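You operate a simulated robot arm through the tools that you are given. There is no shell and no other tool. Be economical: measure what you need, move in short steps, check, and stop when the job is done.

The job below is to be done with a simulated two-armed robot. You get a single attempt, and the scene is never put back.

JOB
Wipe up the spill on the card bench with the cloth and put it back.

The check looks at the end state, three seconds after you hand in, the way a careful person would. Anything else that was tipped, shoved, dropped, spilled or broken makes it a failure. Flat cloth is picked up by pressing the open fingertips on it (5 to 10 N) and closing them slowly along it; thin cloth reads only 2 to 8 mm in the jaws.

ROBOT AND FRAMES
Two 7-joint arms with two-finger parallel grippers on one trunk, on a base that drives. Base frame: it is fixed to the floor where the robot stands at the start and does not move with it; the origin is under the middle of the robot, x ahead of it, y to its left, z up; the surface under the hand at the start is at about z = 880. Readings come in mm, degrees, newtons and seconds.
The left shoulder is at the start at [110, 169, 1436], the right one opposite. With the tool pointing down near the work surface each hand reaches from about 440 to 740 mm from the robot's upright axis, wherever it stands, measured 20 degrees to its own side. Payload 1.57 kg a hand.
The TCP of each hand is the grasp point between the finger pads, 30 mm short of the fingertips. In the tool frame z runs along the fingers and y along their closing line. Largest opening 80 mm; finger width 17, thickness 12; the body of the gripper, 40 by 82 mm, starts 80 mm behind the TCP.
Orientation is that of the tool frame in the base frame, as [roll, pitch, yaw] about the fixed x, y, z axes, in that order (R = Rz(yaw) Ry(pitch) Rx(roll)). With the fingers straight down and closing along the base's y, the tool's x points along the base's -x, its y along +y and its z along -z.

CONTROLS
- The arms move only by the tool drive_tool. It takes "left_increments", "right_increments" or both (then of equal length, played together; a hand with none holds still); each is one flat list of numbers, 7 for each row, row after row: the closure, from 0 (fully open) to 1 (shut), then the shift along the base's x, y, z in mm, then the turn, a rotation vector about the base's x, y, z in degrees. In form: [claw, dx, dy, dz, ax, ay, az, claw, dx, dy, dz, ax, ay, az, ...]. A call has 1 to 8 rows; each row is the pose to reach, as a shift and turn from the pose commanded when the call began. Each row takes 0.2 s and may step no farther than 50 mm and 8.6 degrees from the row before; otherwise, or with a gripper value out of range, the whole call is refused. A pose out of reach is approached as far as the arm can. The call stops where the force on the tool passes 40 N (or 10 N more than at its start, if that is more) or the arm is blocked; 0.2 s more then pass. The fingers move at their own pace (about 72 mm/s each) and stop on an object; they squeeze with about 37 N. The grip force told is the motor's: it shows also when the fingers shut on nothing. Time passes only in rows, and 0.2 s behind the last, so rows that repeat a pose let the fingers close. The reply holds the time, the measured pose of the TCP, the force on the tool along the base axes, the opening and the grip force, in the units named above and with some noise, with the torque about the TCP (base axes, N m) and any sound that the robot's microphone picked up.
- Cameras (640 x 400 px; columns grow to the right, rows downward): "scene" is now at [147.9, -36.8, 1632.3]; the picture's right is [-0.34, -0.94, 0.00], its down [-0.66, 0.24, -0.71] and it looks along [0.67, -0.24, -0.70] (base axes); focal length 261 px, centre (320, 200). "left" rides on the left gripper at [72, 7, -122] in its tool frame; the picture's right is [-0.09, 1.00, 0.00], its down [-0.84, -0.08, -0.54] and it looks along [-0.54, -0.05, 0.84] (tool axes); focal length 238 px, centre (320, 200). "right" rides on the right gripper at [72, -7, -122] in its tool frame; the picture's right is [0.09, 1.00, 0.00], its down [-0.84, 0.08, -0.54] and it looks along [-0.54, 0.05, 0.84] (tool axes); focal length 238 px, centre (320, 200).
- snapshot(camera): a new picture of that camera. It takes no simulated time.
- slide_trunk(by): slides the trunk up (or, below 0, down) by that many mm; the arms and the scene camera ride with it, the base frame stays. It gives what a move gives, with no picture.
- roll_base(legs): drives the robot by 1 to 6 legs, each [ahead, left, turn to the left] in mm, mm and degrees, along the robot's own axes; the way and the turn of a leg run together, so that a leg with both is an arc; at most 1500 mm and 180 degrees a leg. The arms and the cameras ride along, it lands a little off, and it stops where it bumps. It gives what a move gives.
- head_to(pan, tilt): turns the head with the scene camera to pan (to the left, within 86 degrees either way) and tilt (down, from -29 to 69), counted from straight ahead of the robot. It gives what a move gives.
- probe_pixels(camera, pixels): for up to 12 pixels [column, row] of the newest picture of that camera ("zoom" is the newest enlarged one), the place [x, y, z] in the base frame of the surface seen there, good to about 2 mm, but the place of the scene camera against the robot may be out by one fixed shift of up to 18 mm in any direction. It takes no simulated time.
- close_up(camera, box): a new picture of the part [left, top, right, bottom] of that camera's present view, enlarged. It takes no simulated time.
- job_done(): hands the job in; it is judged then, once.

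Go step by step. Measure first, check grasps and placings, and put right what went wrong. The budget is 80 turns and 78 pictures, counting those below and the enlarged ones. Unless the task says otherwise, let go and move clear before handing in, and close with one line.

The tools are called after ">>>" by a JSON object that holds its "api" and its "payload". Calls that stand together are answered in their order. drive_tool: Moves the arms, as the interface text tells. Its arguments: {"type":"object","properties":{"left_increments":{"type":"array"},"right_increments":{"type":"array"}},"required":[]} The other tools are called the same way: slide_trunk (by) slides the trunk up or down; roll_base (legs) drives the base; head_to (pan, tilt) turns the head that bears the scene camera; snapshot (camera) takes a picture; probe_pixels (camera, pixels) gives the place of the surface under pixels of a picture; close_up (camera, box) takes an enlarged picture of a part of a camera's view; job_done () hands the job in.

At the start:

```text
time: 0.0
left_position: [684.2, 146.4, 1095.1]
left_ee_rot: [179.9, 0.0, -179.9]
left_ft_force: [-0.6, -0.3, -0.3]
left_moment: [-0.02, 0.0, -0.01]
left_opening: 80.1
left_finger_force: 0.1
right_position: [565.8, -432.2, 1169.5]
right_ee_rot: [180.0, 0.0, 180.0]
right_ft_force: [0.1, -0.5, -0.6]
right_moment: [0.0, 0.0, 0.01]
right_opening: 79.8
right_finger_force: 0.0
trunk travel left (down, up): [-750.0, 140.0]
robot x, y, heading: [0.0, -1.6, -0.2]
head pan, tilt: [-20.1, 44.8]
```

scene: 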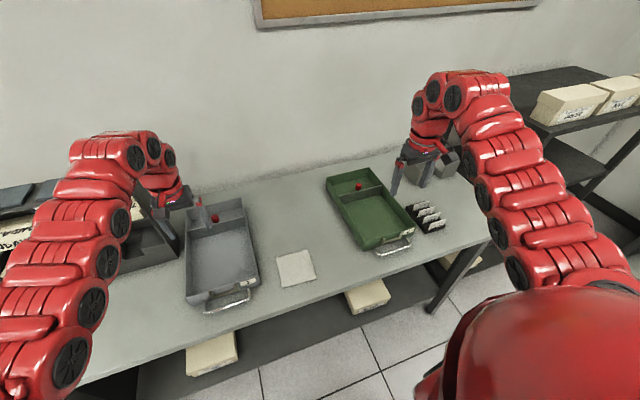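
right: 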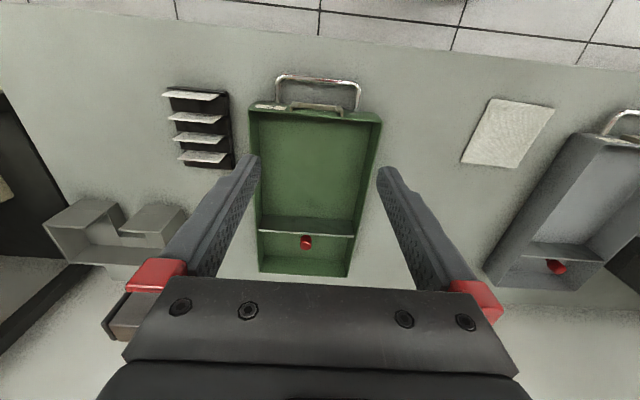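
left: 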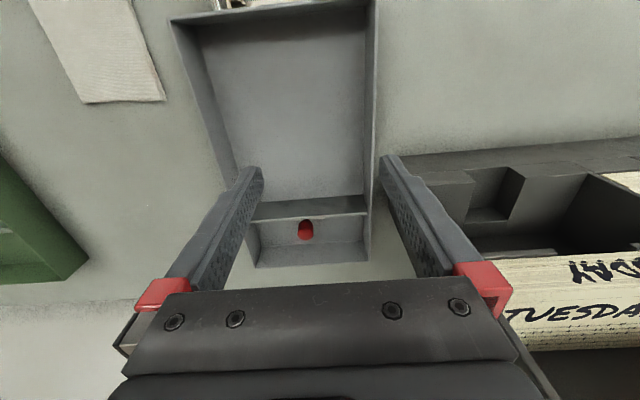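

The cloth seems to be the pale square at scene (296,267), but I see no spill yet. I'll enlarge the bench and look around.

>>> {"api": "close_up", "payload": {"camera": "scene", "box": [170, 140, 490, 340]}}

>>> {"api": "probe_pixels", "payload": {"camera": "scene", "pixels": [[296, 267], [276, 256], [307, 249], [317, 277], [283, 287], [220, 250], [370, 220], [340, 260]]}}

>>> {"api": "head_to", "payload": {"pan": 40, "tilt": 40}}

>>> {"api": "snapshot", "payload": {"camera": "scene"}}

```text
2.00 times, centred on (330, 240) of scene
```

zoom: 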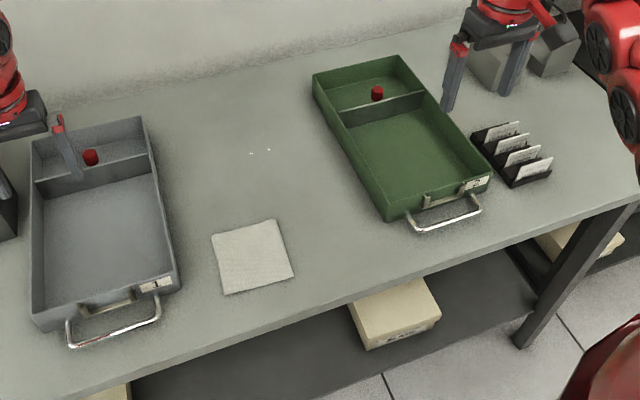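

```text
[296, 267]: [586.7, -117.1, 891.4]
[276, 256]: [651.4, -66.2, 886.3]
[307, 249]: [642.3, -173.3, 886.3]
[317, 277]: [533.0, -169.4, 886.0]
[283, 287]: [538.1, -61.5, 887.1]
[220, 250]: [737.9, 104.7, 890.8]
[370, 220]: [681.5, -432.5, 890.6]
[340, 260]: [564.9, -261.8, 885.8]
```

```text
time: 1.3
left_position: [685.7, 145.3, 1093.7]
left_ee_rot: [-179.9, 0.0, 180.0]
left_ft_force: [-0.4, -0.7, 0.7]
left_moment: [0.01, 0.0, -0.02]
left_opening: 80.1
left_finger_force: 0.0
right_position: [565.7, -431.3, 1169.5]
right_ee_rot: [-180.0, 0.0, 180.0]
right_ft_force: [0.6, 0.7, 0.7]
right_moment: [0.02, 0.0, 0.01]
right_opening: 80.2
right_finger_force: 0.0
trunk travel left (down, up): [-750.0, 140.0]
robot x, y, heading: [1.3, -2.7, -0.2]
head pan, tilt: [40.0, 40.0]
```

```text
73 pictures are left
```

scene: 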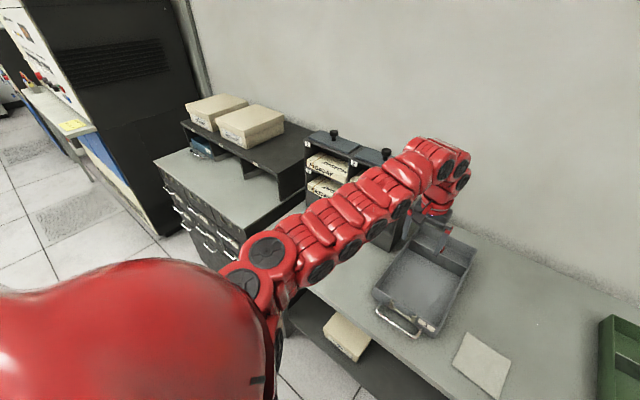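

I noticed two bright specks at zoom (250-268,151), possibly glints of a clear spill. I'll look to the right too and enlarge the bench.

>>> {"api": "head_to", "payload": {"pan": -65, "tilt": 35}}

>>> {"api": "snapshot", "payload": {"camera": "scene"}}

>>> {"api": "head_to", "payload": {"pan": -10, "tilt": 50}}

>>> {"api": "snapshot", "payload": {"camera": "scene"}}

>>> {"api": "close_up", "payload": {"camera": "scene", "box": [220, 100, 380, 200]}}

```text
time: 3.1
left_position: [685.7, 145.6, 1094.6]
left_ee_rot: [-179.9, -0.1, -179.9]
left_ft_force: [0.0, -0.2, 0.7]
left_moment: [-0.01, 0.0, -0.03]
left_opening: 80.0
left_finger_force: 0.0
right_position: [565.8, -431.8, 1168.9]
right_ee_rot: [-180.0, 0.0, 179.9]
right_ft_force: [0.7, 0.6, 0.6]
right_moment: [0.0, 0.04, 0.01]
right_opening: 80.2
right_finger_force: 0.0
trunk travel left (down, up): [-750.0, 140.0]
robot x, y, heading: [1.0, 1.3, -0.1]
head pan, tilt: [-65.0, 35.0]
```

```text
72 pictures are left
```

scene: 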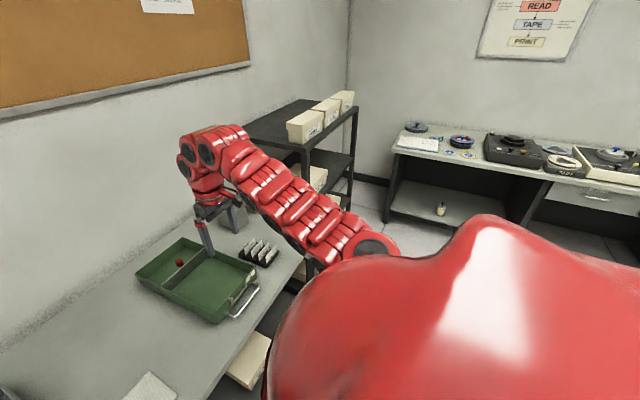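

```text
time: 4.4
left_position: [684.9, 146.0, 1095.2]
left_ee_rot: [180.0, 0.0, 180.0]
left_ft_force: [0.2, -0.2, -0.1]
left_moment: [-0.01, 0.0, 0.0]
left_opening: 79.9
left_finger_force: 0.0
right_position: [566.9, -430.8, 1169.9]
right_ee_rot: [180.0, 0.0, -179.9]
right_ft_force: [0.2, 0.4, 0.3]
right_moment: [0.03, 0.01, 0.0]
right_opening: 80.3
right_finger_force: 0.0
trunk travel left (down, up): [-750.0, 140.0]
robot x, y, heading: [-2.8, 3.2, 0.1]
head pan, tilt: [-10.0, 50.0]
```

```text
71 pictures are left
```

scene: 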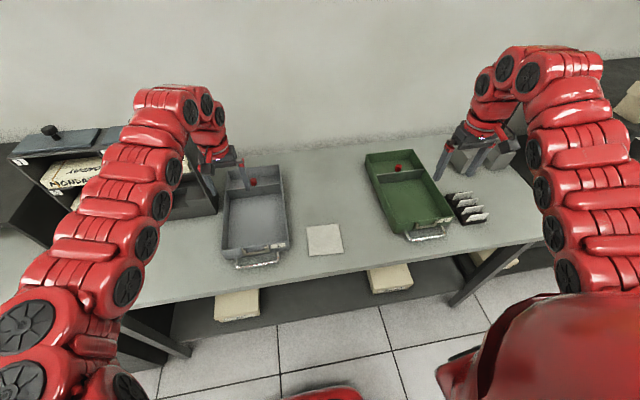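

```text
4.00 times, centred on (300, 150) of scene
```

zoom: 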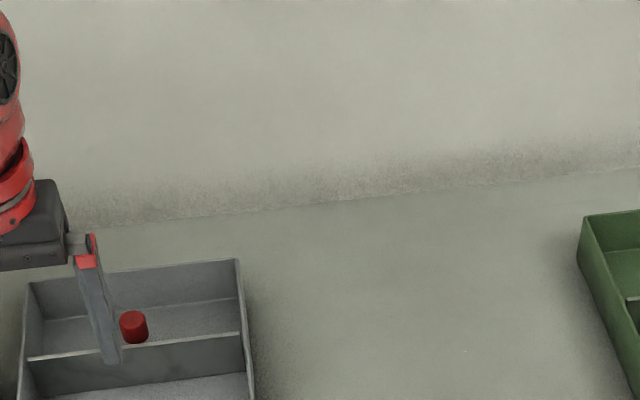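

No obvious stain so far. I'll zoom into the bench between the trays and around them, and use the left hand camera too.

>>> {"api": "close_up", "payload": {"camera": "scene", "box": [280, 150, 420, 238]}}

>>> {"api": "close_up", "payload": {"camera": "right", "box": [340, 80, 580, 230]}}

>>> {"api": "close_up", "payload": {"camera": "left", "box": [0, 50, 240, 200]}}

>>> {"api": "close_up", "payload": {"camera": "left", "box": [360, 0, 600, 150]}}

```text
4.55 times, centred on (350, 194) of scene
```

zoom: 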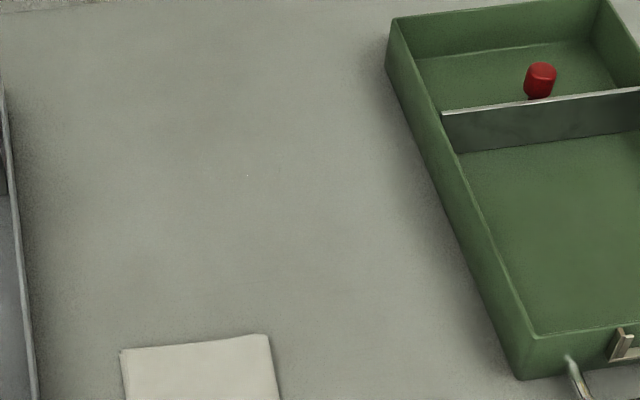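

```text
2.67 times, centred on (460, 155) of right
```

zoom: 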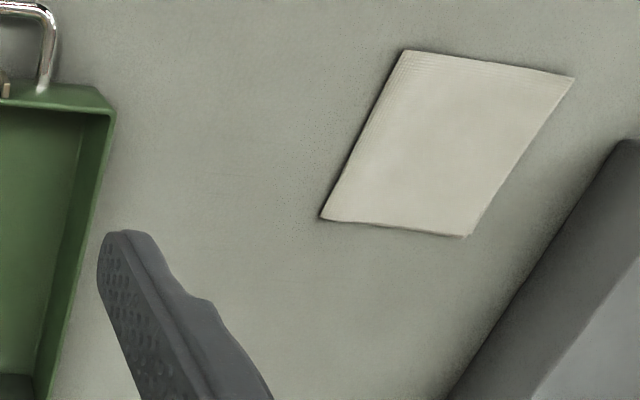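

```text
2.67 times, centred on (120, 125) of left
```

zoom: 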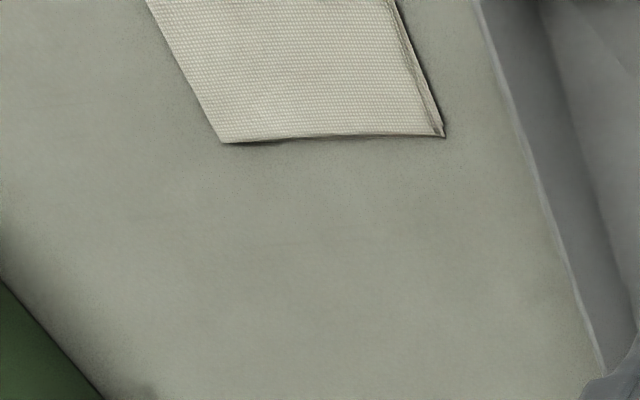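

```text
2.67 times, centred on (480, 75) of left
```

zoom: 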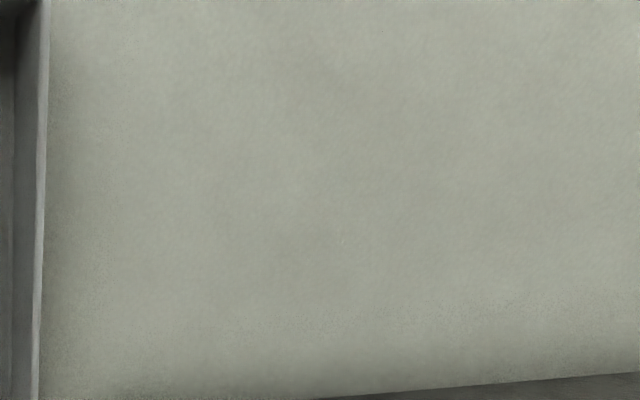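

The only hints are tiny glints between the trays (scene 334,188). I'll probe there and enlarge much more.

>>> {"api": "close_up", "payload": {"camera": "scene", "box": [310, 173, 358, 203]}}

>>> {"api": "probe_pixels", "payload": {"camera": "zoom", "pixels": [[320, 200], [100, 100], [540, 100], [100, 300], [540, 300]]}}

>>> {"api": "head_to", "payload": {"pan": -20.1, "tilt": 44.8}}

>>> {"api": "close_up", "payload": {"camera": "scene", "box": [275, 200, 323, 230]}}

>>> {"api": "probe_pixels", "payload": {"camera": "zoom", "pixels": [[267, 220], [387, 200], [100, 100], [540, 300]]}}

```text
13.33 times, centred on (334, 188) of scene
```

zoom: 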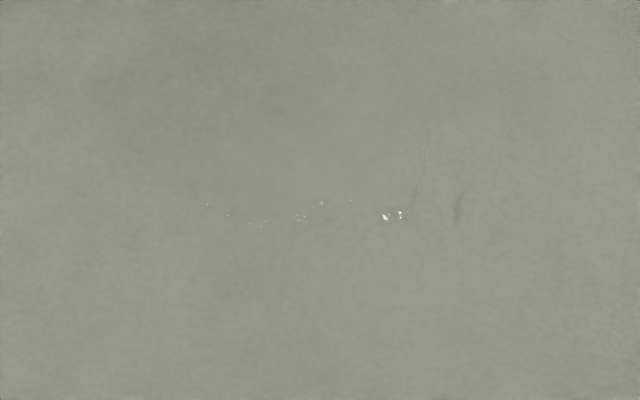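

```text
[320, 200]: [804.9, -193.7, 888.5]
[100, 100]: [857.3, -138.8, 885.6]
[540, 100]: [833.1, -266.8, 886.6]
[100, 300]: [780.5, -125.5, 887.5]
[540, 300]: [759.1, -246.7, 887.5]
```

```text
time: 5.1
left_position: [685.9, 146.6, 1095.1]
left_ee_rot: [180.0, 0.0, 179.9]
left_ft_force: [-0.5, 0.2, 0.0]
left_moment: [0.0, 0.0, 0.02]
left_opening: 80.0
left_finger_force: 0.0
right_position: [565.3, -431.7, 1170.0]
right_ee_rot: [180.0, 0.0, -180.0]
right_ft_force: [0.0, -0.3, -0.8]
right_moment: [0.01, -0.02, -0.01]
right_opening: 80.0
right_finger_force: 0.1
trunk travel left (down, up): [-750.0, 140.0]
robot x, y, heading: [0.4, 2.6, -0.1]
head pan, tilt: [-20.1, 44.8]
```

```text
13.33 times, centred on (299, 215) of scene
```

zoom: 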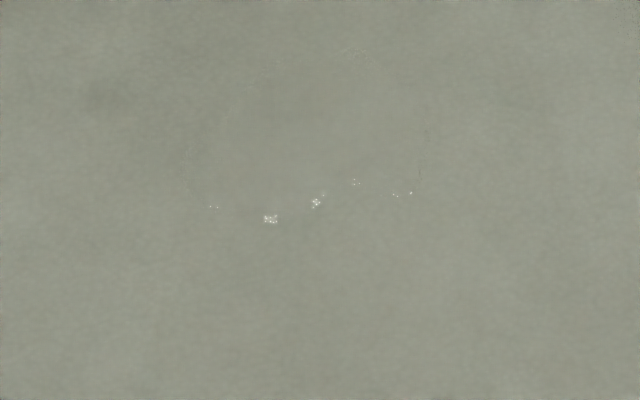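

```text
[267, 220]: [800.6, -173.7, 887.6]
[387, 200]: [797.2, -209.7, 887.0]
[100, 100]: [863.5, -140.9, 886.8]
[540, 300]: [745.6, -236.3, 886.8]
```

There is a clear puddle: its smooth outline in the zoom runs from (187,170) over (350,48) to (425,170) and down to (270,222). I'll measure its outline and the cloth from this view.

>>> {"api": "probe_pixels", "payload": {"camera": "zoom", "pixels": [[187, 170], [230, 100], [350, 48], [385, 70], [425, 170], [270, 222], [210, 207], [410, 194]]}}

>>> {"api": "close_up", "payload": {"camera": "scene", "box": [256, 232, 336, 282]}}

>>> {"api": "close_up", "payload": {"camera": "left", "box": [0, 100, 160, 200]}}

>>> {"api": "snapshot", "payload": {"camera": "left"}}

```text
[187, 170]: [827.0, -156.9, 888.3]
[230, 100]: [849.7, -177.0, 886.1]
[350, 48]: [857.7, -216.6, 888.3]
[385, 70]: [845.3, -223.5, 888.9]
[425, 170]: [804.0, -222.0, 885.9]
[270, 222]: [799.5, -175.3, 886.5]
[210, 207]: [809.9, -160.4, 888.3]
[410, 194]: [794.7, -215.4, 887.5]
```

```text
8.00 times, centred on (296, 257) of scene
```

zoom: 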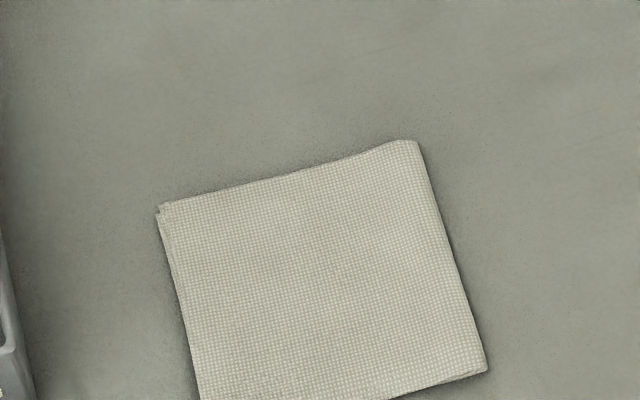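

```text
4.00 times, centred on (80, 150) of left
```

zoom: 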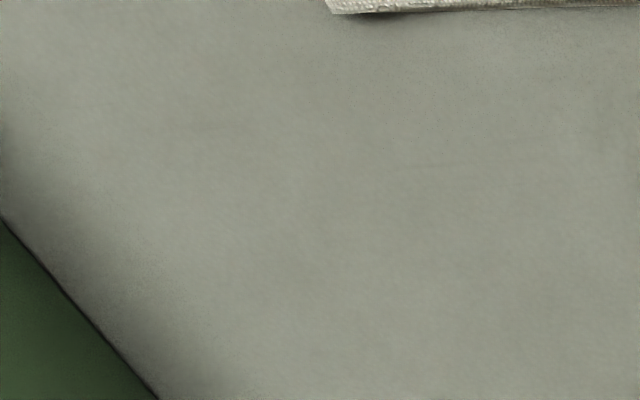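

```text
61 pictures are left
```

left: 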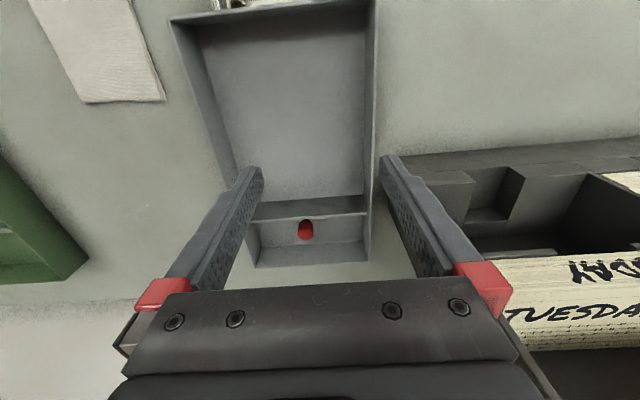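

The puddle spans about x 795–858, y −157…−224, too far for a straight-down reach from here, so the base must go ahead. I'll check the clearance at the bench's front edge and compare the cameras on the cloth corners.

>>> {"api": "probe_pixels", "payload": {"camera": "left", "pixels": [[84, 101], [163, 98], [75, 50], [60, 150]]}}

>>> {"api": "close_up", "payload": {"camera": "scene", "box": [256, 240, 336, 290]}}

>>> {"api": "head_to", "payload": {"pan": 0, "tilt": 69}}

>>> {"api": "snapshot", "payload": {"camera": "scene"}}

```text
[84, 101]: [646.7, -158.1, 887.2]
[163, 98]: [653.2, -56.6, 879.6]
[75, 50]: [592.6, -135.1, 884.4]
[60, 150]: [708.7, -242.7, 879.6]
```

```text
8.00 times, centred on (296, 265) of scene
```

zoom: 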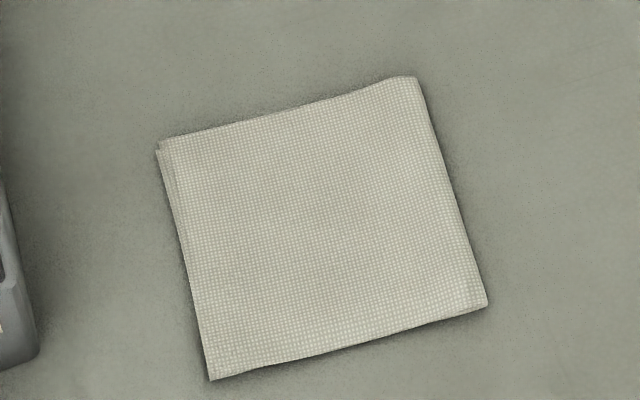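

```text
time: 6.0
left_position: [685.2, 146.0, 1094.7]
left_ee_rot: [-179.9, 0.0, 180.0]
left_ft_force: [0.8, -0.8, 0.3]
left_moment: [0.03, 0.01, 0.0]
left_opening: 80.1
left_finger_force: 0.0
right_position: [566.2, -430.6, 1169.4]
right_ee_rot: [179.9, -0.1, -180.0]
right_ft_force: [-0.3, 0.0, -0.8]
right_moment: [-0.01, 0.01, 0.03]
right_opening: 79.9
right_finger_force: 0.0
trunk travel left (down, up): [-750.0, 140.0]
robot x, y, heading: [-0.2, 1.3, 0.1]
head pan, tilt: [0.0, 68.8]
```

```text
59 pictures are left
```

scene: 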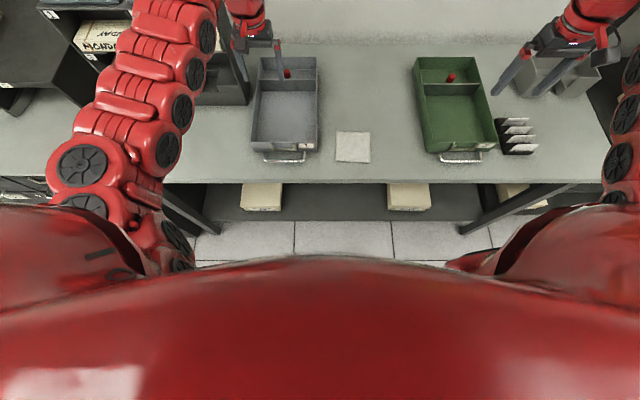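

I'll measure the cloth corners in the zoom, the bench edge, and the boxes and floor parts in this downward view.

>>> {"api": "probe_pixels", "payload": {"camera": "zoom", "pixels": [[163, 145], [414, 80], [484, 303], [212, 376], [320, 230]]}}

>>> {"api": "probe_pixels", "payload": {"camera": "scene", "pixels": [[330, 182], [460, 182], [260, 205], [410, 205], [460, 265], [480, 257], [320, 255], [190, 222], [295, 45], [465, 158], [283, 158], [320, 45]]}}

```text
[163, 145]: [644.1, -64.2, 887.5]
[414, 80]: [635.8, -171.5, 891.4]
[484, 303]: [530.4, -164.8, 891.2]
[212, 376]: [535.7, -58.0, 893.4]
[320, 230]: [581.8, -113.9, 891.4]
```

```text
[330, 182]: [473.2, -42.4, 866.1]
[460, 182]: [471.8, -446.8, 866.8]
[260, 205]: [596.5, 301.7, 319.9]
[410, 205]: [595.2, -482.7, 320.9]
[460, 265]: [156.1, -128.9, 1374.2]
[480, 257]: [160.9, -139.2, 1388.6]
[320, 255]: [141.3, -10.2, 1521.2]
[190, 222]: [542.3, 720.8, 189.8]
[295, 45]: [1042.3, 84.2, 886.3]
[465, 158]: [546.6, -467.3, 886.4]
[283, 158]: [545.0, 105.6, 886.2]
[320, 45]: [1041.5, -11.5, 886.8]
```

Comparing corners, the scene camera reads about (−10,−10,+7) off: true puddle centre ≈ (836,−180), cloth centre ≈ (597,−104), bench z ≈ 880. I'll pull the left hand up and back out of the way, then drive ahead 130 mm.

>>> {"api": "drive_tool", "payload": {"left_increments": [0, 0, 0, 40, 0, 0, 0, 0, -40, 0, 70, 0, 0, 0, 0, -80, 0, 90, 0, 0, 0, 0, -120, 0, 100, 0, 0, 0], "right_increments": [0, 0, 0, 20, 0, 0, 0, 0, 0, 40, 20, 0, 0, 0, 0, 0, 80, 20, 0, 0, 0, 0, 0, 120, 20, 0, 0, 0]}}

>>> {"api": "roll_base", "payload": {"legs": [[130, 0, 0]]}}

>>> {"api": "snapshot", "payload": {"camera": "right"}}

```text
time: 7.0
left_position: [623.3, 145.9, 1169.1]
left_ee_rot: [-179.9, -0.2, 179.9]
left_ft_force: [0.9, 0.4, 0.0]
left_moment: [0.0, 0.01, -0.01]
left_opening: 80.1
left_finger_force: 0.0
left hand out of reach, approached as far as the arm can: row 3, 4
right_position: [600.3, -320.2, 1169.5]
right_ee_rot: [180.0, 0.0, -180.0]
right_ft_force: [0.5, -0.8, 0.1]
right_moment: [-0.02, 0.01, 0.03]
right_opening: 80.0
right_finger_force: 0.0
right hand out of reach, approached as far as the arm can: row 1, 2, 3, 4
trunk travel left (down, up): [-750.0, 140.0]
robot x, y, heading: [-0.9, -0.9, -0.2]
head pan, tilt: [0.0, 68.8]
```

```text
time: 8.2
left_position: [747.9, 145.4, 1170.8]
left_ee_rot: [-179.9, 0.1, 180.0]
left_ft_force: [-0.1, -0.3, -0.1]
left_moment: [0.0, 0.0, 0.03]
left_opening: 80.3
left_finger_force: 0.1
right_position: [726.8, -322.0, 1170.5]
right_ee_rot: [-179.9, 0.2, 180.0]
right_ft_force: [1.3, -0.5, -0.5]
right_moment: [0.03, -0.02, 0.02]
right_opening: 79.9
right_finger_force: 0.0
trunk travel left (down, up): [-750.0, 140.0]
robot x, y, heading: [129.3, 0.2, 0.3]
head pan, tilt: [0.0, 68.8]
```

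```text
58 pictures are left
```

right: 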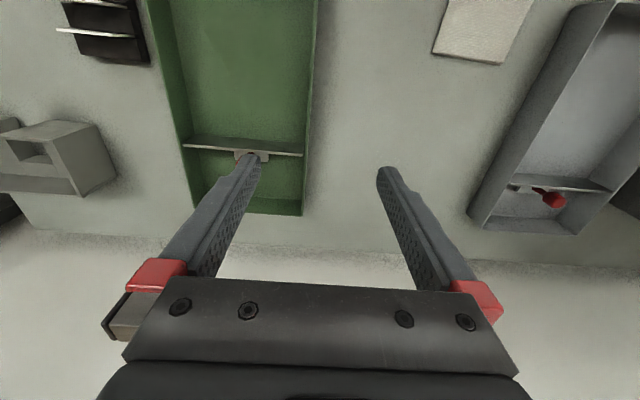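

Base has landed at x=129. I'll move the right hand over to near the puddle for a closer look.

>>> {"api": "drive_tool", "payload": {"right_increments": [0, 0, 45, -15, 0, 0, 0, 0, 5, 90, -35, 0, 0, 0, 0, 10, 135, -60, 0, 0, 0, 0, 10, 135, -60, 0, 0, 0]}}

>>> {"api": "snapshot", "payload": {"camera": "right"}}

>>> {"api": "head_to", "payload": {"pan": -18, "tilt": 50}}

>>> {"api": "snapshot", "payload": {"camera": "scene"}}

```text
refused: row 3 steps farther than a row can; nothing moved
```

```text
57 pictures are left
```

right: 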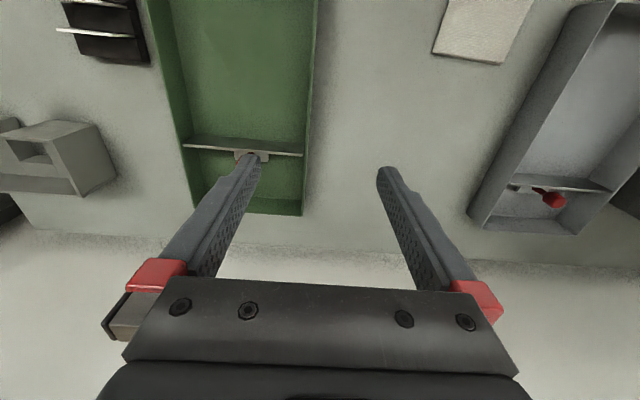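

```text
time: 9.1
left_position: [750.6, 144.5, 1169.7]
left_ee_rot: [-179.9, -0.1, 180.0]
left_ft_force: [-0.3, -0.7, 0.2]
left_moment: [0.04, 0.0, -0.01]
left_opening: 79.8
left_finger_force: 0.1
right_position: [727.5, -320.4, 1169.6]
right_ee_rot: [-180.0, 0.1, -180.0]
right_ft_force: [-0.2, 0.4, 0.3]
right_moment: [-0.02, -0.01, -0.01]
right_opening: 79.8
right_finger_force: 0.1
trunk travel left (down, up): [-750.0, 140.0]
robot x, y, heading: [124.7, -3.7, -0.1]
head pan, tilt: [-18.0, 50.0]
```

```text
56 pictures are left
```

scene: 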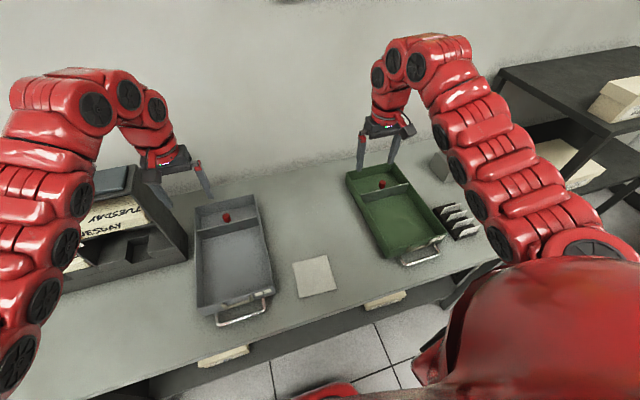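

The step was too large; I'll use smaller steps and zoom on the puddle from this nearer camera position.

>>> {"api": "drive_tool", "payload": {"right_increments": [0, 0, 35, -20, 0, 0, 0, 0, 0, 70, -40, 0, 0, 0, 0, 0, 105, -60, 0, 0, 0, 0, 0, 135, -80, 0, 0, 0, 0, 0, 135, -80, 0, 0, 0]}}

>>> {"api": "close_up", "payload": {"camera": "scene", "box": [270, 185, 350, 235]}}

>>> {"api": "snapshot", "payload": {"camera": "right"}}

```text
time: 10.3
left_position: [749.7, 144.9, 1169.2]
left_ee_rot: [-180.0, 0.0, -180.0]
left_ft_force: [-0.1, 0.7, -0.6]
left_moment: [-0.01, 0.05, 0.0]
left_opening: 80.1
left_finger_force: 0.0
right_position: [728.4, -322.4, 1169.8]
right_ee_rot: [180.0, 0.1, 180.0]
right_ft_force: [0.4, -0.1, -0.1]
right_moment: [0.01, 0.01, 0.0]
right_opening: 80.1
right_finger_force: 0.1
right hand out of reach, approached as far as the arm can: row 1, 2, 3, 4, 5
trunk travel left (down, up): [-750.0, 140.0]
robot x, y, heading: [128.6, -0.6, -0.1]
head pan, tilt: [-18.0, 50.0]
```

```text
8.00 times, centred on (310, 210) of scene
```

zoom: 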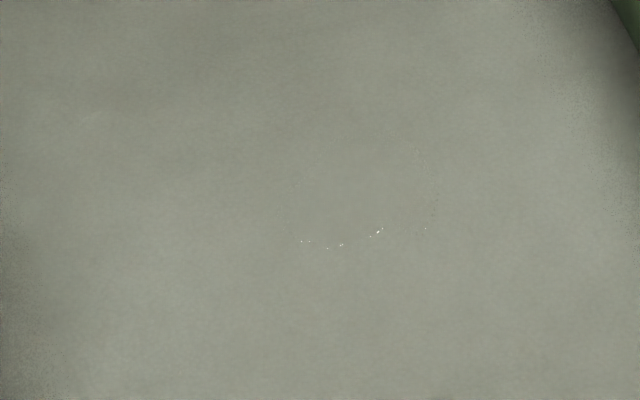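

```text
54 pictures are left
```

right: 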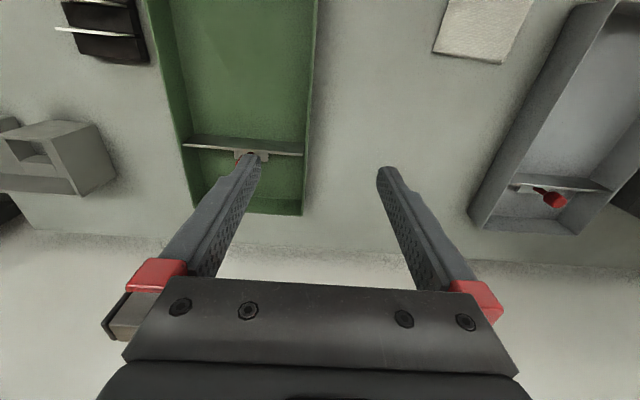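

At this height the hand is at its inner reach limit. I'll go down and outward first, then across.

>>> {"api": "drive_tool", "payload": {"right_increments": [0, 20, 0, -30, 0, 0, 0, 0, 35, 10, -60, 0, 0, 0, 0, 45, 40, -80, 0, 0, 0, 0, 55, 75, -90, 0, 0, 0, 0, 60, 110, -90, 0, 0, 0, 0, 60, 140, -90, 0, 0, 0, 0, 60, 140, -90, 0, 0, 0]}}

>>> {"api": "snapshot", "payload": {"camera": "right"}}

```text
time: 11.9
left_position: [749.9, 144.5, 1168.6]
left_ee_rot: [180.0, 0.0, -180.0]
left_ft_force: [-0.9, 0.8, -0.3]
left_moment: [0.03, -0.01, 0.01]
left_opening: 80.1
left_finger_force: 0.2
right_position: [785.9, -181.5, 1080.0]
right_ee_rot: [-179.9, 0.1, 180.0]
right_ft_force: [-0.3, 0.1, -0.2]
right_moment: [0.01, -0.02, -0.01]
right_opening: 80.1
right_finger_force: 0.0
trunk travel left (down, up): [-750.0, 140.0]
robot x, y, heading: [130.9, -1.8, 0.1]
head pan, tilt: [-18.0, 50.0]
```

```text
53 pictures are left
```

right: 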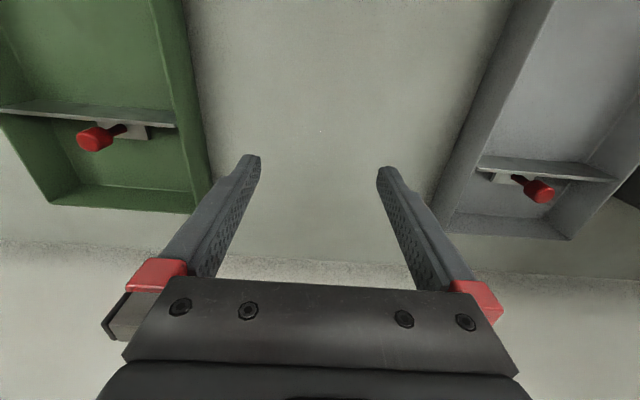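

>>> {"api": "close_up", "payload": {"camera": "right", "box": [216, 40, 408, 160]}}

>>> {"api": "probe_pixels", "payload": {"camera": "zoom", "pixels": [[320, 200], [320, 300], [200, 250], [450, 250]]}}

```text
3.33 times, centred on (312, 100) of right
```

zoom: 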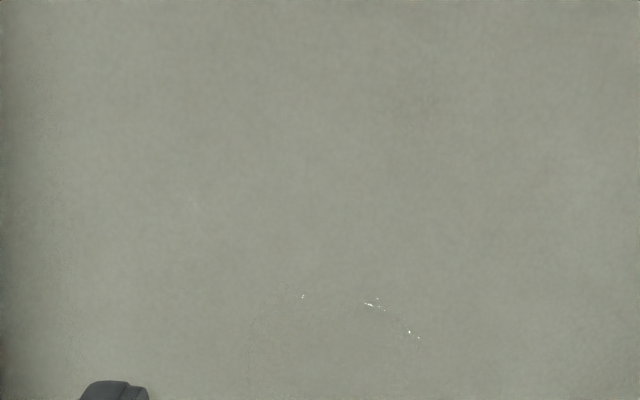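

```text
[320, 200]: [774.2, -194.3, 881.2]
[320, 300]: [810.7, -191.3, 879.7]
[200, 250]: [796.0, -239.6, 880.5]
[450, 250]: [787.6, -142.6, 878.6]
```

The glints mark the puddle's near edge at x≈810, in agreement. I'll zoom on its whole outline with this well-calibrated camera.

>>> {"api": "close_up", "payload": {"camera": "right", "box": [272, 110, 368, 170]}}

>>> {"api": "probe_pixels", "payload": {"camera": "zoom", "pixels": [[320, 130], [320, 320], [130, 200], [500, 200]]}}

```text
6.67 times, centred on (320, 140) of right
```

zoom: 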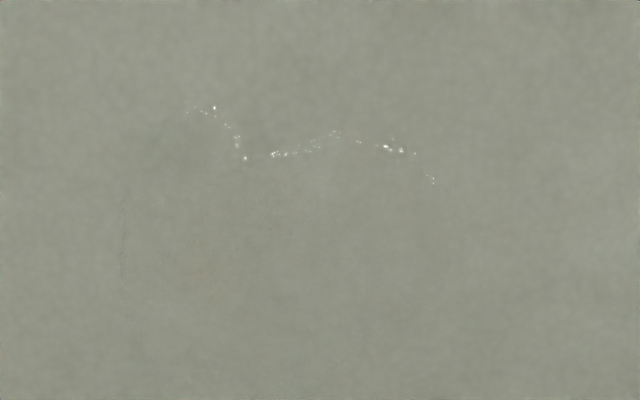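

```text
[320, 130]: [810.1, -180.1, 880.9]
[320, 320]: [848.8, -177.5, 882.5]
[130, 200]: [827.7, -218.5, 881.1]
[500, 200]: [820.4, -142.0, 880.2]
```

Puddle (right camera): x≈806–870, y≈−220…−152. Now down and back to above the cloth centre (597,−104).

>>> {"api": "drive_tool", "payload": {"right_increments": [0, 0, 0, -45, 0, 0, 0, 0, 0, 0, -90, 0, 0, 0, 0, -40, 10, -110, 0, 0, 0, 0, -80, 30, -115, 0, 0, 0, 0, -120, 50, -115, 0, 0, 0, 0, -155, 65, -115, 0, 0, 0, 0, -189, 77, -115, 0, 0, 0, 0, -189, 77, -115, 0, 0, 0]}}

>>> {"api": "snapshot", "payload": {"camera": "right"}}

```text
time: 13.4
left_position: [749.0, 145.0, 1170.0]
left_ee_rot: [-179.8, 0.0, 179.9]
left_ft_force: [1.0, 0.8, -0.3]
left_moment: [-0.02, 0.06, -0.02]
left_opening: 79.7
left_finger_force: 0.0
right_position: [734.4, -98.1, 910.1]
right_ee_rot: [-179.7, 0.3, 179.9]
right_ft_force: [-11.1, -1.5, 23.1]
right_moment: [0.96, 0.55, 0.39]
right_opening: 79.4
right_finger_force: 0.1
right hand out of reach, approached as far as the arm can: row 3, 4, 5, 6, 7
trunk travel left (down, up): [-750.0, 140.0]
robot x, y, heading: [125.3, 1.3, -0.1]
head pan, tilt: [-18.0, 50.0]
stopped in row 7 (right hand): the force on the tool passed its limit at 68 N (the readings are from after the stop); the commanded pose is now the measured one
```

```text
50 pictures are left
```

right: 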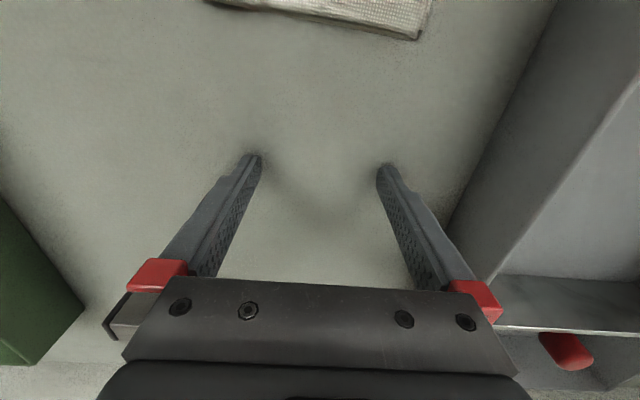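

The hand hit its inner reach limit and the fingertips touched the bare bench (23 N, nothing near). I'll lift off, and check the shelf on the left before shifting the base back and left so the cloth lies in the right hand's good zone.

>>> {"api": "drive_tool", "payload": {"right_increments": [0, 10, 0, 30, 0, 0, 0, 0, 20, 0, 60, 0, 0, 0, 0, 30, -10, 90, 0, 0, 0, 0, 30, -10, 90, 0, 0, 0]}}

>>> {"api": "snapshot", "payload": {"camera": "scene"}}

>>> {"api": "probe_pixels", "payload": {"camera": "scene", "pixels": [[125, 172], [140, 182], [160, 215], [185, 250], [110, 215], [128, 190], [205, 290], [272, 290], [245, 195]]}}

>>> {"api": "snapshot", "payload": {"camera": "left"}}

```text
time: 14.4
left_position: [750.4, 143.8, 1169.5]
left_ee_rot: [-179.9, 0.1, 179.9]
left_ft_force: [0.5, 0.4, -0.3]
left_moment: [-0.02, -0.01, 0.01]
left_opening: 79.9
left_finger_force: 0.0
right_position: [768.3, -108.6, 998.5]
right_ee_rot: [-179.8, 0.0, 179.8]
right_ft_force: [-0.1, -0.5, 0.1]
right_moment: [-0.04, 0.04, -0.01]
right_opening: 79.8
right_finger_force: 0.0
right hand out of reach, approached as far as the arm can: row 1, 2, 3, 4
trunk travel left (down, up): [-750.0, 140.0]
robot x, y, heading: [125.9, -1.0, -0.4]
head pan, tilt: [-18.0, 50.0]
```

```text
49 pictures are left
```

scene: 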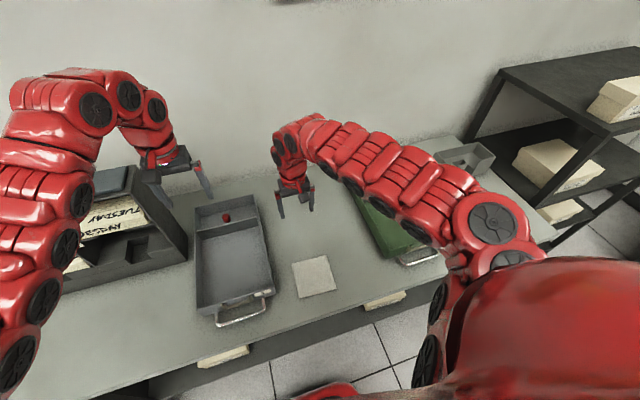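

```text
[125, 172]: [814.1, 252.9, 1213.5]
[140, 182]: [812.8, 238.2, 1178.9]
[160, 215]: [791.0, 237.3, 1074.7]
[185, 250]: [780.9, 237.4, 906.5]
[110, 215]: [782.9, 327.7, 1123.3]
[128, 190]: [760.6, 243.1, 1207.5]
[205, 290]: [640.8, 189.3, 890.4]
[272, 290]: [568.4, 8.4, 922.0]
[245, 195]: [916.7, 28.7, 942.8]
```

```text
48 pictures are left
```

left: 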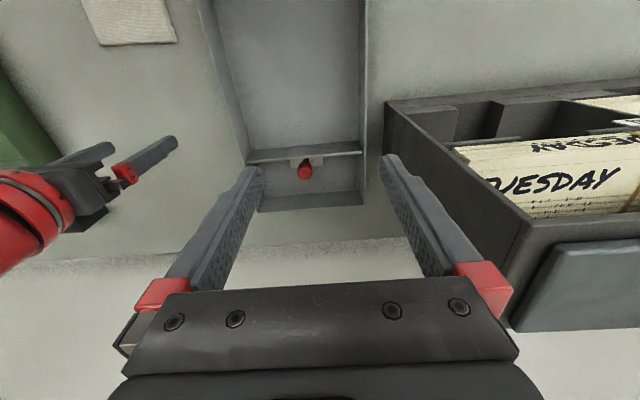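

The shelf's right face is at y≈247 and tall, so I won't shift left; instead I'll drive straight back so the cloth lies at radius ≈660 for the right hand.

>>> {"api": "roll_base", "payload": {"legs": [[-186, 0, 0]]}}

>>> {"api": "snapshot", "payload": {"camera": "right"}}

```text
time: 15.9
left_position: [565.3, 143.8, 1169.3]
left_ee_rot: [-179.9, -0.1, -180.0]
left_ft_force: [-0.1, 0.2, 0.0]
left_moment: [-0.01, 0.0, 0.0]
left_opening: 80.2
left_finger_force: 0.0
right_position: [583.9, -107.4, 998.1]
right_ee_rot: [-179.8, 0.1, 179.9]
right_ft_force: [-1.1, -0.6, -0.4]
right_moment: [-0.02, 0.01, -0.01]
right_opening: 79.8
right_finger_force: 0.0
trunk travel left (down, up): [-750.0, 140.0]
robot x, y, heading: [-61.8, 1.5, -0.1]
head pan, tilt: [-18.0, 50.0]
```

```text
47 pictures are left
```

right: 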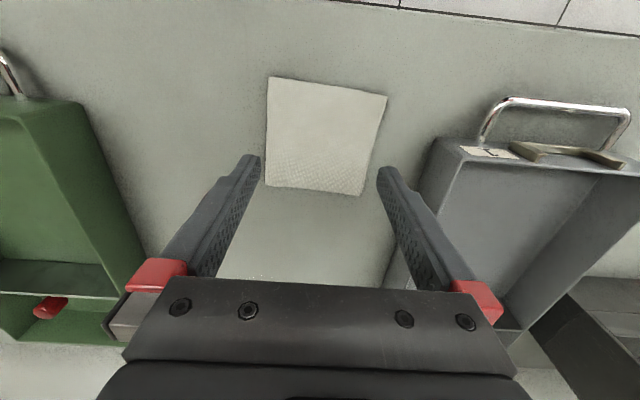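

>>> {"api": "probe_pixels", "payload": {"camera": "right", "pixels": [[269, 80], [385, 98], [267, 183], [361, 194], [320, 140], [240, 100]]}}

>>> {"api": "close_up", "payload": {"camera": "right", "box": [240, 60, 400, 160]}}

```text
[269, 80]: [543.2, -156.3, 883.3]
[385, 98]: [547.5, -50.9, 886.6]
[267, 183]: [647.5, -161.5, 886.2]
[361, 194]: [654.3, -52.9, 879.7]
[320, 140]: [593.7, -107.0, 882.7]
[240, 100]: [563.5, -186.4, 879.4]
```

```text
4.00 times, centred on (320, 110) of right
```

zoom: 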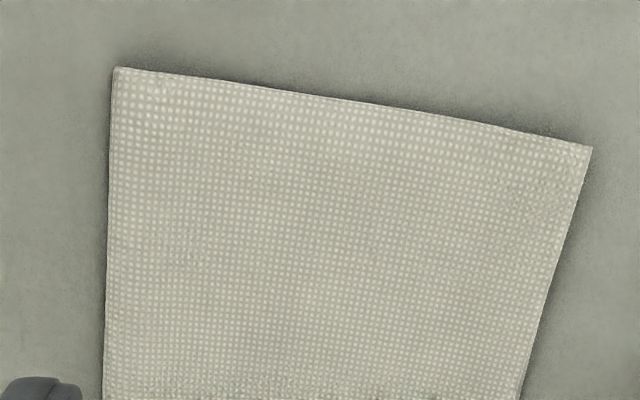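

Cloth centre is (598,−105), top z≈884. I'll descend over it with fingers partly open to just above contact.

>>> {"api": "drive_tool", "payload": {"right_increments": [0.3, 14, 2, -25, 0, 0, 0, 0.3, 14, 2, -50, 0, 0, 0, 0.3, 14, 2, -70, 0, 0, 0, 0.3, 14, 2, -76, 0, 0, 0, 0.3, 14, 2, -76, 0, 0, 0]}}

```text
time: 17.1
left_position: [563.5, 145.4, 1171.2]
left_ee_rot: [-179.9, 0.0, -179.9]
left_ft_force: [-1.1, 0.0, 0.4]
left_moment: [0.0, -0.01, 0.0]
left_opening: 80.0
left_finger_force: 0.1
right_position: [595.4, -106.7, 922.6]
right_ee_rot: [-179.8, 0.2, 180.0]
right_ft_force: [-1.1, 0.8, 0.6]
right_moment: [-0.04, 0.01, 0.01]
right_opening: 56.1
right_finger_force: 0.1
trunk travel left (down, up): [-750.0, 140.0]
robot x, y, heading: [-57.0, -3.8, 0.0]
head pan, tilt: [-18.0, 50.0]
```

>>> {"api": "drive_tool", "payload": {"right_increments": [0.3, 0, 0, -3, 0, 0, 0, 0.3, 0, 0, -6, 0, 0, 0, 0.3, 0, 0, -8, 0, 0, 0, 0.3, 0, 0, -8, 0, 0, 0]}}

```text
time: 18.1
left_position: [564.7, 145.6, 1168.7]
left_ee_rot: [-179.9, 0.1, -179.9]
left_ft_force: [0.9, -0.3, 0.1]
left_moment: [-0.03, -0.02, -0.03]
left_opening: 80.2
left_finger_force: 0.1
right_position: [597.7, -106.3, 915.5]
right_ee_rot: [-179.8, 0.1, 179.9]
right_ft_force: [-0.6, 0.8, 0.6]
right_moment: [0.0, 0.0, 0.01]
right_opening: 55.8
right_finger_force: 0.1
trunk travel left (down, up): [-750.0, 140.0]
robot x, y, heading: [-57.1, -2.1, -0.0]
head pan, tilt: [-18.0, 50.0]
```

>>> {"api": "drive_tool", "payload": {"right_increments": [0.3, 0, 0, -1.5, 0, 0, 0, 0.3, 0, 0, -3, 0, 0, 0, 0.3, 0, 0, -3, 0, 0, 0]}}

```text
time: 18.9
left_position: [562.7, 144.6, 1169.6]
left_ee_rot: [-180.0, 0.0, -180.0]
left_ft_force: [0.5, -0.2, -0.5]
left_moment: [0.01, 0.01, -0.01]
left_opening: 80.0
left_finger_force: 0.1
right_position: [595.1, -106.3, 912.7]
right_ee_rot: [-179.8, 0.3, 180.0]
right_ft_force: [-0.7, -0.7, 7.8]
right_moment: [0.2, 0.02, 0.04]
right_opening: 56.0
right_finger_force: 0.1
trunk travel left (down, up): [-750.0, 140.0]
robot x, y, heading: [-57.5, 0.0, 0.2]
head pan, tilt: [-18.0, 50.0]
```

Contact at 7.8 N. Now close slowly along the cloth.

>>> {"api": "drive_tool", "payload": {"right_increments": [0.4, 0, 0, 0, 0, 0, 0, 0.5, 0, 0, 0, 0, 0, 0, 0.6, 0, 0, 0, 0, 0, 0, 0.7, 0, 0, 0, 0, 0, 0, 0.8, 0, 0, 0, 0, 0, 0, 0.9, 0, 0, 0, 0, 0, 0, 1, 0, 0, 0, 0, 0, 0, 1, 0, 0, 0, 0, 0, 0]}}

>>> {"api": "snapshot", "payload": {"camera": "right"}}

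```text
time: 20.8
left_position: [563.5, 144.1, 1171.2]
left_ee_rot: [-179.9, 0.0, -180.0]
left_ft_force: [-0.1, -0.1, 0.0]
left_moment: [0.0, 0.01, -0.01]
left_opening: 80.2
left_finger_force: 0.0
right_position: [596.0, -105.8, 911.9]
right_ee_rot: [-179.7, 0.2, -179.9]
right_ft_force: [0.8, 0.4, 8.9]
right_moment: [0.02, 0.01, -0.02]
right_opening: 4.1
right_finger_force: 24.9
trunk travel left (down, up): [-750.0, 140.0]
robot x, y, heading: [-57.8, 1.5, 0.1]
head pan, tilt: [-18.0, 50.0]
```

```text
45 pictures are left
```

right: 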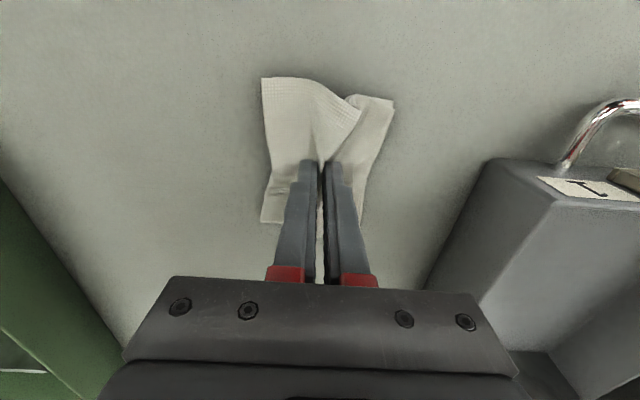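

The cloth is pinched (4.1 mm). Lift and check.

>>> {"api": "drive_tool", "payload": {"right_increments": [1, 0, 0, 15, 0, 0, 0, 1, 0, 0, 35, 0, 0, 0, 1, 3, 0, 60, 0, 0, 0, 1, 3, 0, 75, 0, 0, 0, 1, 3, 0, 75, 0, 0, 0]}}

>>> {"api": "snapshot", "payload": {"camera": "right"}}

>>> {"api": "snapshot", "payload": {"camera": "scene"}}

```text
time: 21.9
left_position: [564.2, 145.1, 1169.6]
left_ee_rot: [-179.9, -0.2, -179.9]
left_ft_force: [-0.6, 0.0, -0.5]
left_moment: [0.01, 0.03, -0.03]
left_opening: 79.9
left_finger_force: 0.0
right_position: [599.6, -105.1, 986.9]
right_ee_rot: [-179.8, 0.2, 180.0]
right_ft_force: [-0.7, 0.3, -0.7]
right_moment: [-0.01, 0.03, 0.02]
right_opening: 4.1
right_finger_force: 25.0
trunk travel left (down, up): [-750.0, 140.0]
robot x, y, heading: [-59.6, -1.1, -0.2]
head pan, tilt: [-18.0, 50.0]
```

```text
44 pictures are left
```

right: 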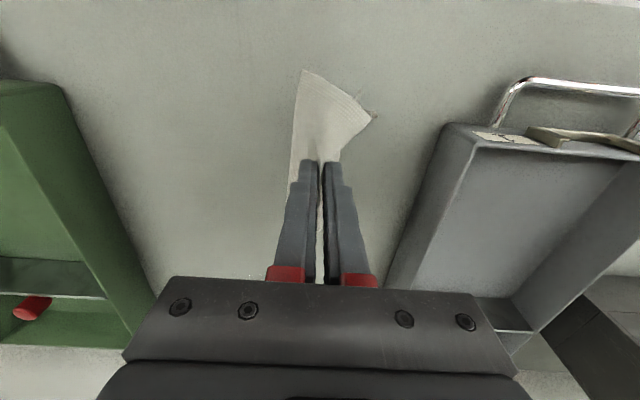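

```text
43 pictures are left
```

scene: 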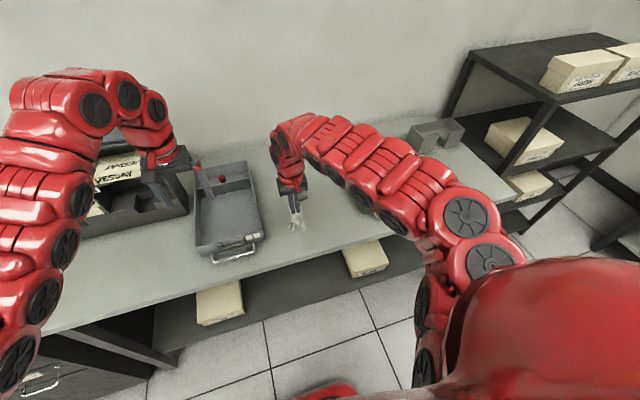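

The cloth hangs in the jaws. Drive ahead 200 mm.

>>> {"api": "roll_base", "payload": {"legs": [[200, 0, 0]]}}

>>> {"api": "snapshot", "payload": {"camera": "right"}}

```text
time: 23.6
left_position: [763.6, 144.6, 1170.6]
left_ee_rot: [-180.0, 0.0, 179.9]
left_ft_force: [0.1, -0.4, 0.1]
left_moment: [0.0, 0.01, 0.0]
left_opening: 80.0
left_finger_force: 0.1
right_position: [800.0, -105.6, 986.7]
right_ee_rot: [-179.8, 0.0, -180.0]
right_ft_force: [-0.6, 0.2, -0.9]
right_moment: [0.0, 0.02, -0.01]
right_opening: 4.0
right_finger_force: 24.2
trunk travel left (down, up): [-750.0, 140.0]
robot x, y, heading: [142.9, -0.1, -0.1]
head pan, tilt: [-18.0, 50.0]
```

```text
42 pictures are left
```

right: 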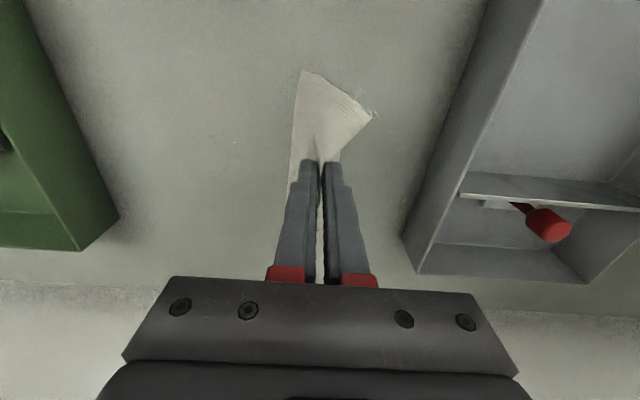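

Now above the puddle's centre (838,−186) and down until light contact.

>>> {"api": "drive_tool", "payload": {"right_increments": [1, 20, -40, 0, 0, 0, 0, 1, 38, -81, 0, 0, 0, 0, 1, 38, -81, -30, 0, 0, 0, 1, 38, -81, -55, 0, 0, 0, 1, 38, -81, -65, 0, 0, 0, 1, 38, -81, -70, 0, 0, 0, 1, 38, -81, -74, 0, 0, 0, 1, 38, -81, -74, 0, 0, 0]}}

>>> {"api": "snapshot", "payload": {"camera": "right"}}

```text
time: 25.4
left_position: [763.2, 144.4, 1170.1]
left_ee_rot: [-179.9, 0.0, -179.9]
left_ft_force: [-0.9, -0.7, -0.2]
left_moment: [0.03, 0.02, 0.0]
left_opening: 80.1
left_finger_force: 0.1
right_position: [837.6, -187.2, 914.3]
right_ee_rot: [-179.9, 0.3, -179.9]
right_ft_force: [-0.1, -1.6, 16.9]
right_moment: [-0.08, 0.01, 0.06]
right_opening: 4.1
right_finger_force: 24.7
trunk travel left (down, up): [-750.0, 140.0]
robot x, y, heading: [144.2, -2.0, 0.3]
head pan, tilt: [-18.0, 50.0]
```

```text
41 pictures are left
```

right: 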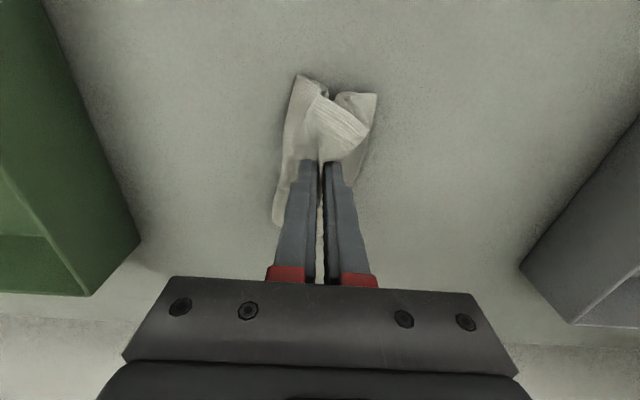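

Contact with 17 N. I'll ease 1 mm and scrub across the puddle in y, at several x offsets.

>>> {"api": "drive_tool", "payload": {"right_increments": [1, 0, -25, 1, 0, 0, 0, 1, 0, -48, 1, 0, 0, 0, 1, 0, -20, 1, 0, 0, 0, 1, 0, 15, 1, 0, 0, 0, 1, 0, 50, 1, 0, 0, 0, 1, -20, 40, 1, 0, 0, 0, 1, -25, 5, 1, 0, 0, 0, 1, -25, -30, 1, 0, 0, 0]}}

>>> {"api": "snapshot", "payload": {"camera": "right"}}

```text
time: 27.1
left_position: [764.1, 145.8, 1170.1]
left_ee_rot: [-179.9, 0.0, -180.0]
left_ft_force: [0.2, 0.4, 0.5]
left_moment: [0.01, 0.02, 0.01]
left_opening: 80.0
left_finger_force: 0.1
right_position: [812.8, -215.5, 914.0]
right_ee_rot: [-179.8, 0.2, -179.9]
right_ft_force: [0.6, 4.0, 14.2]
right_moment: [0.17, 0.0, 0.0]
right_opening: 3.9
right_finger_force: 24.9
trunk travel left (down, up): [-750.0, 140.0]
robot x, y, heading: [142.3, 1.6, -0.2]
head pan, tilt: [-18.0, 50.0]
```

```text
40 pictures are left
```

right: 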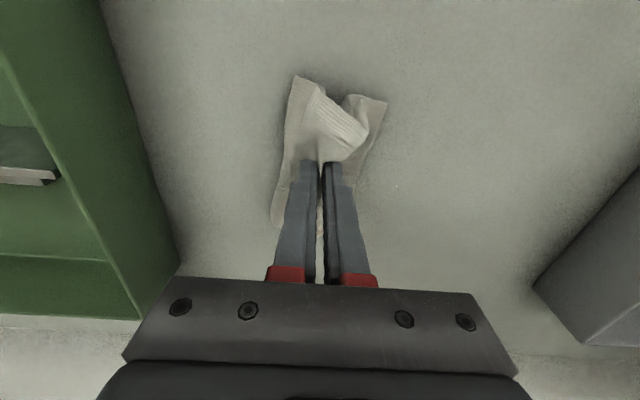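

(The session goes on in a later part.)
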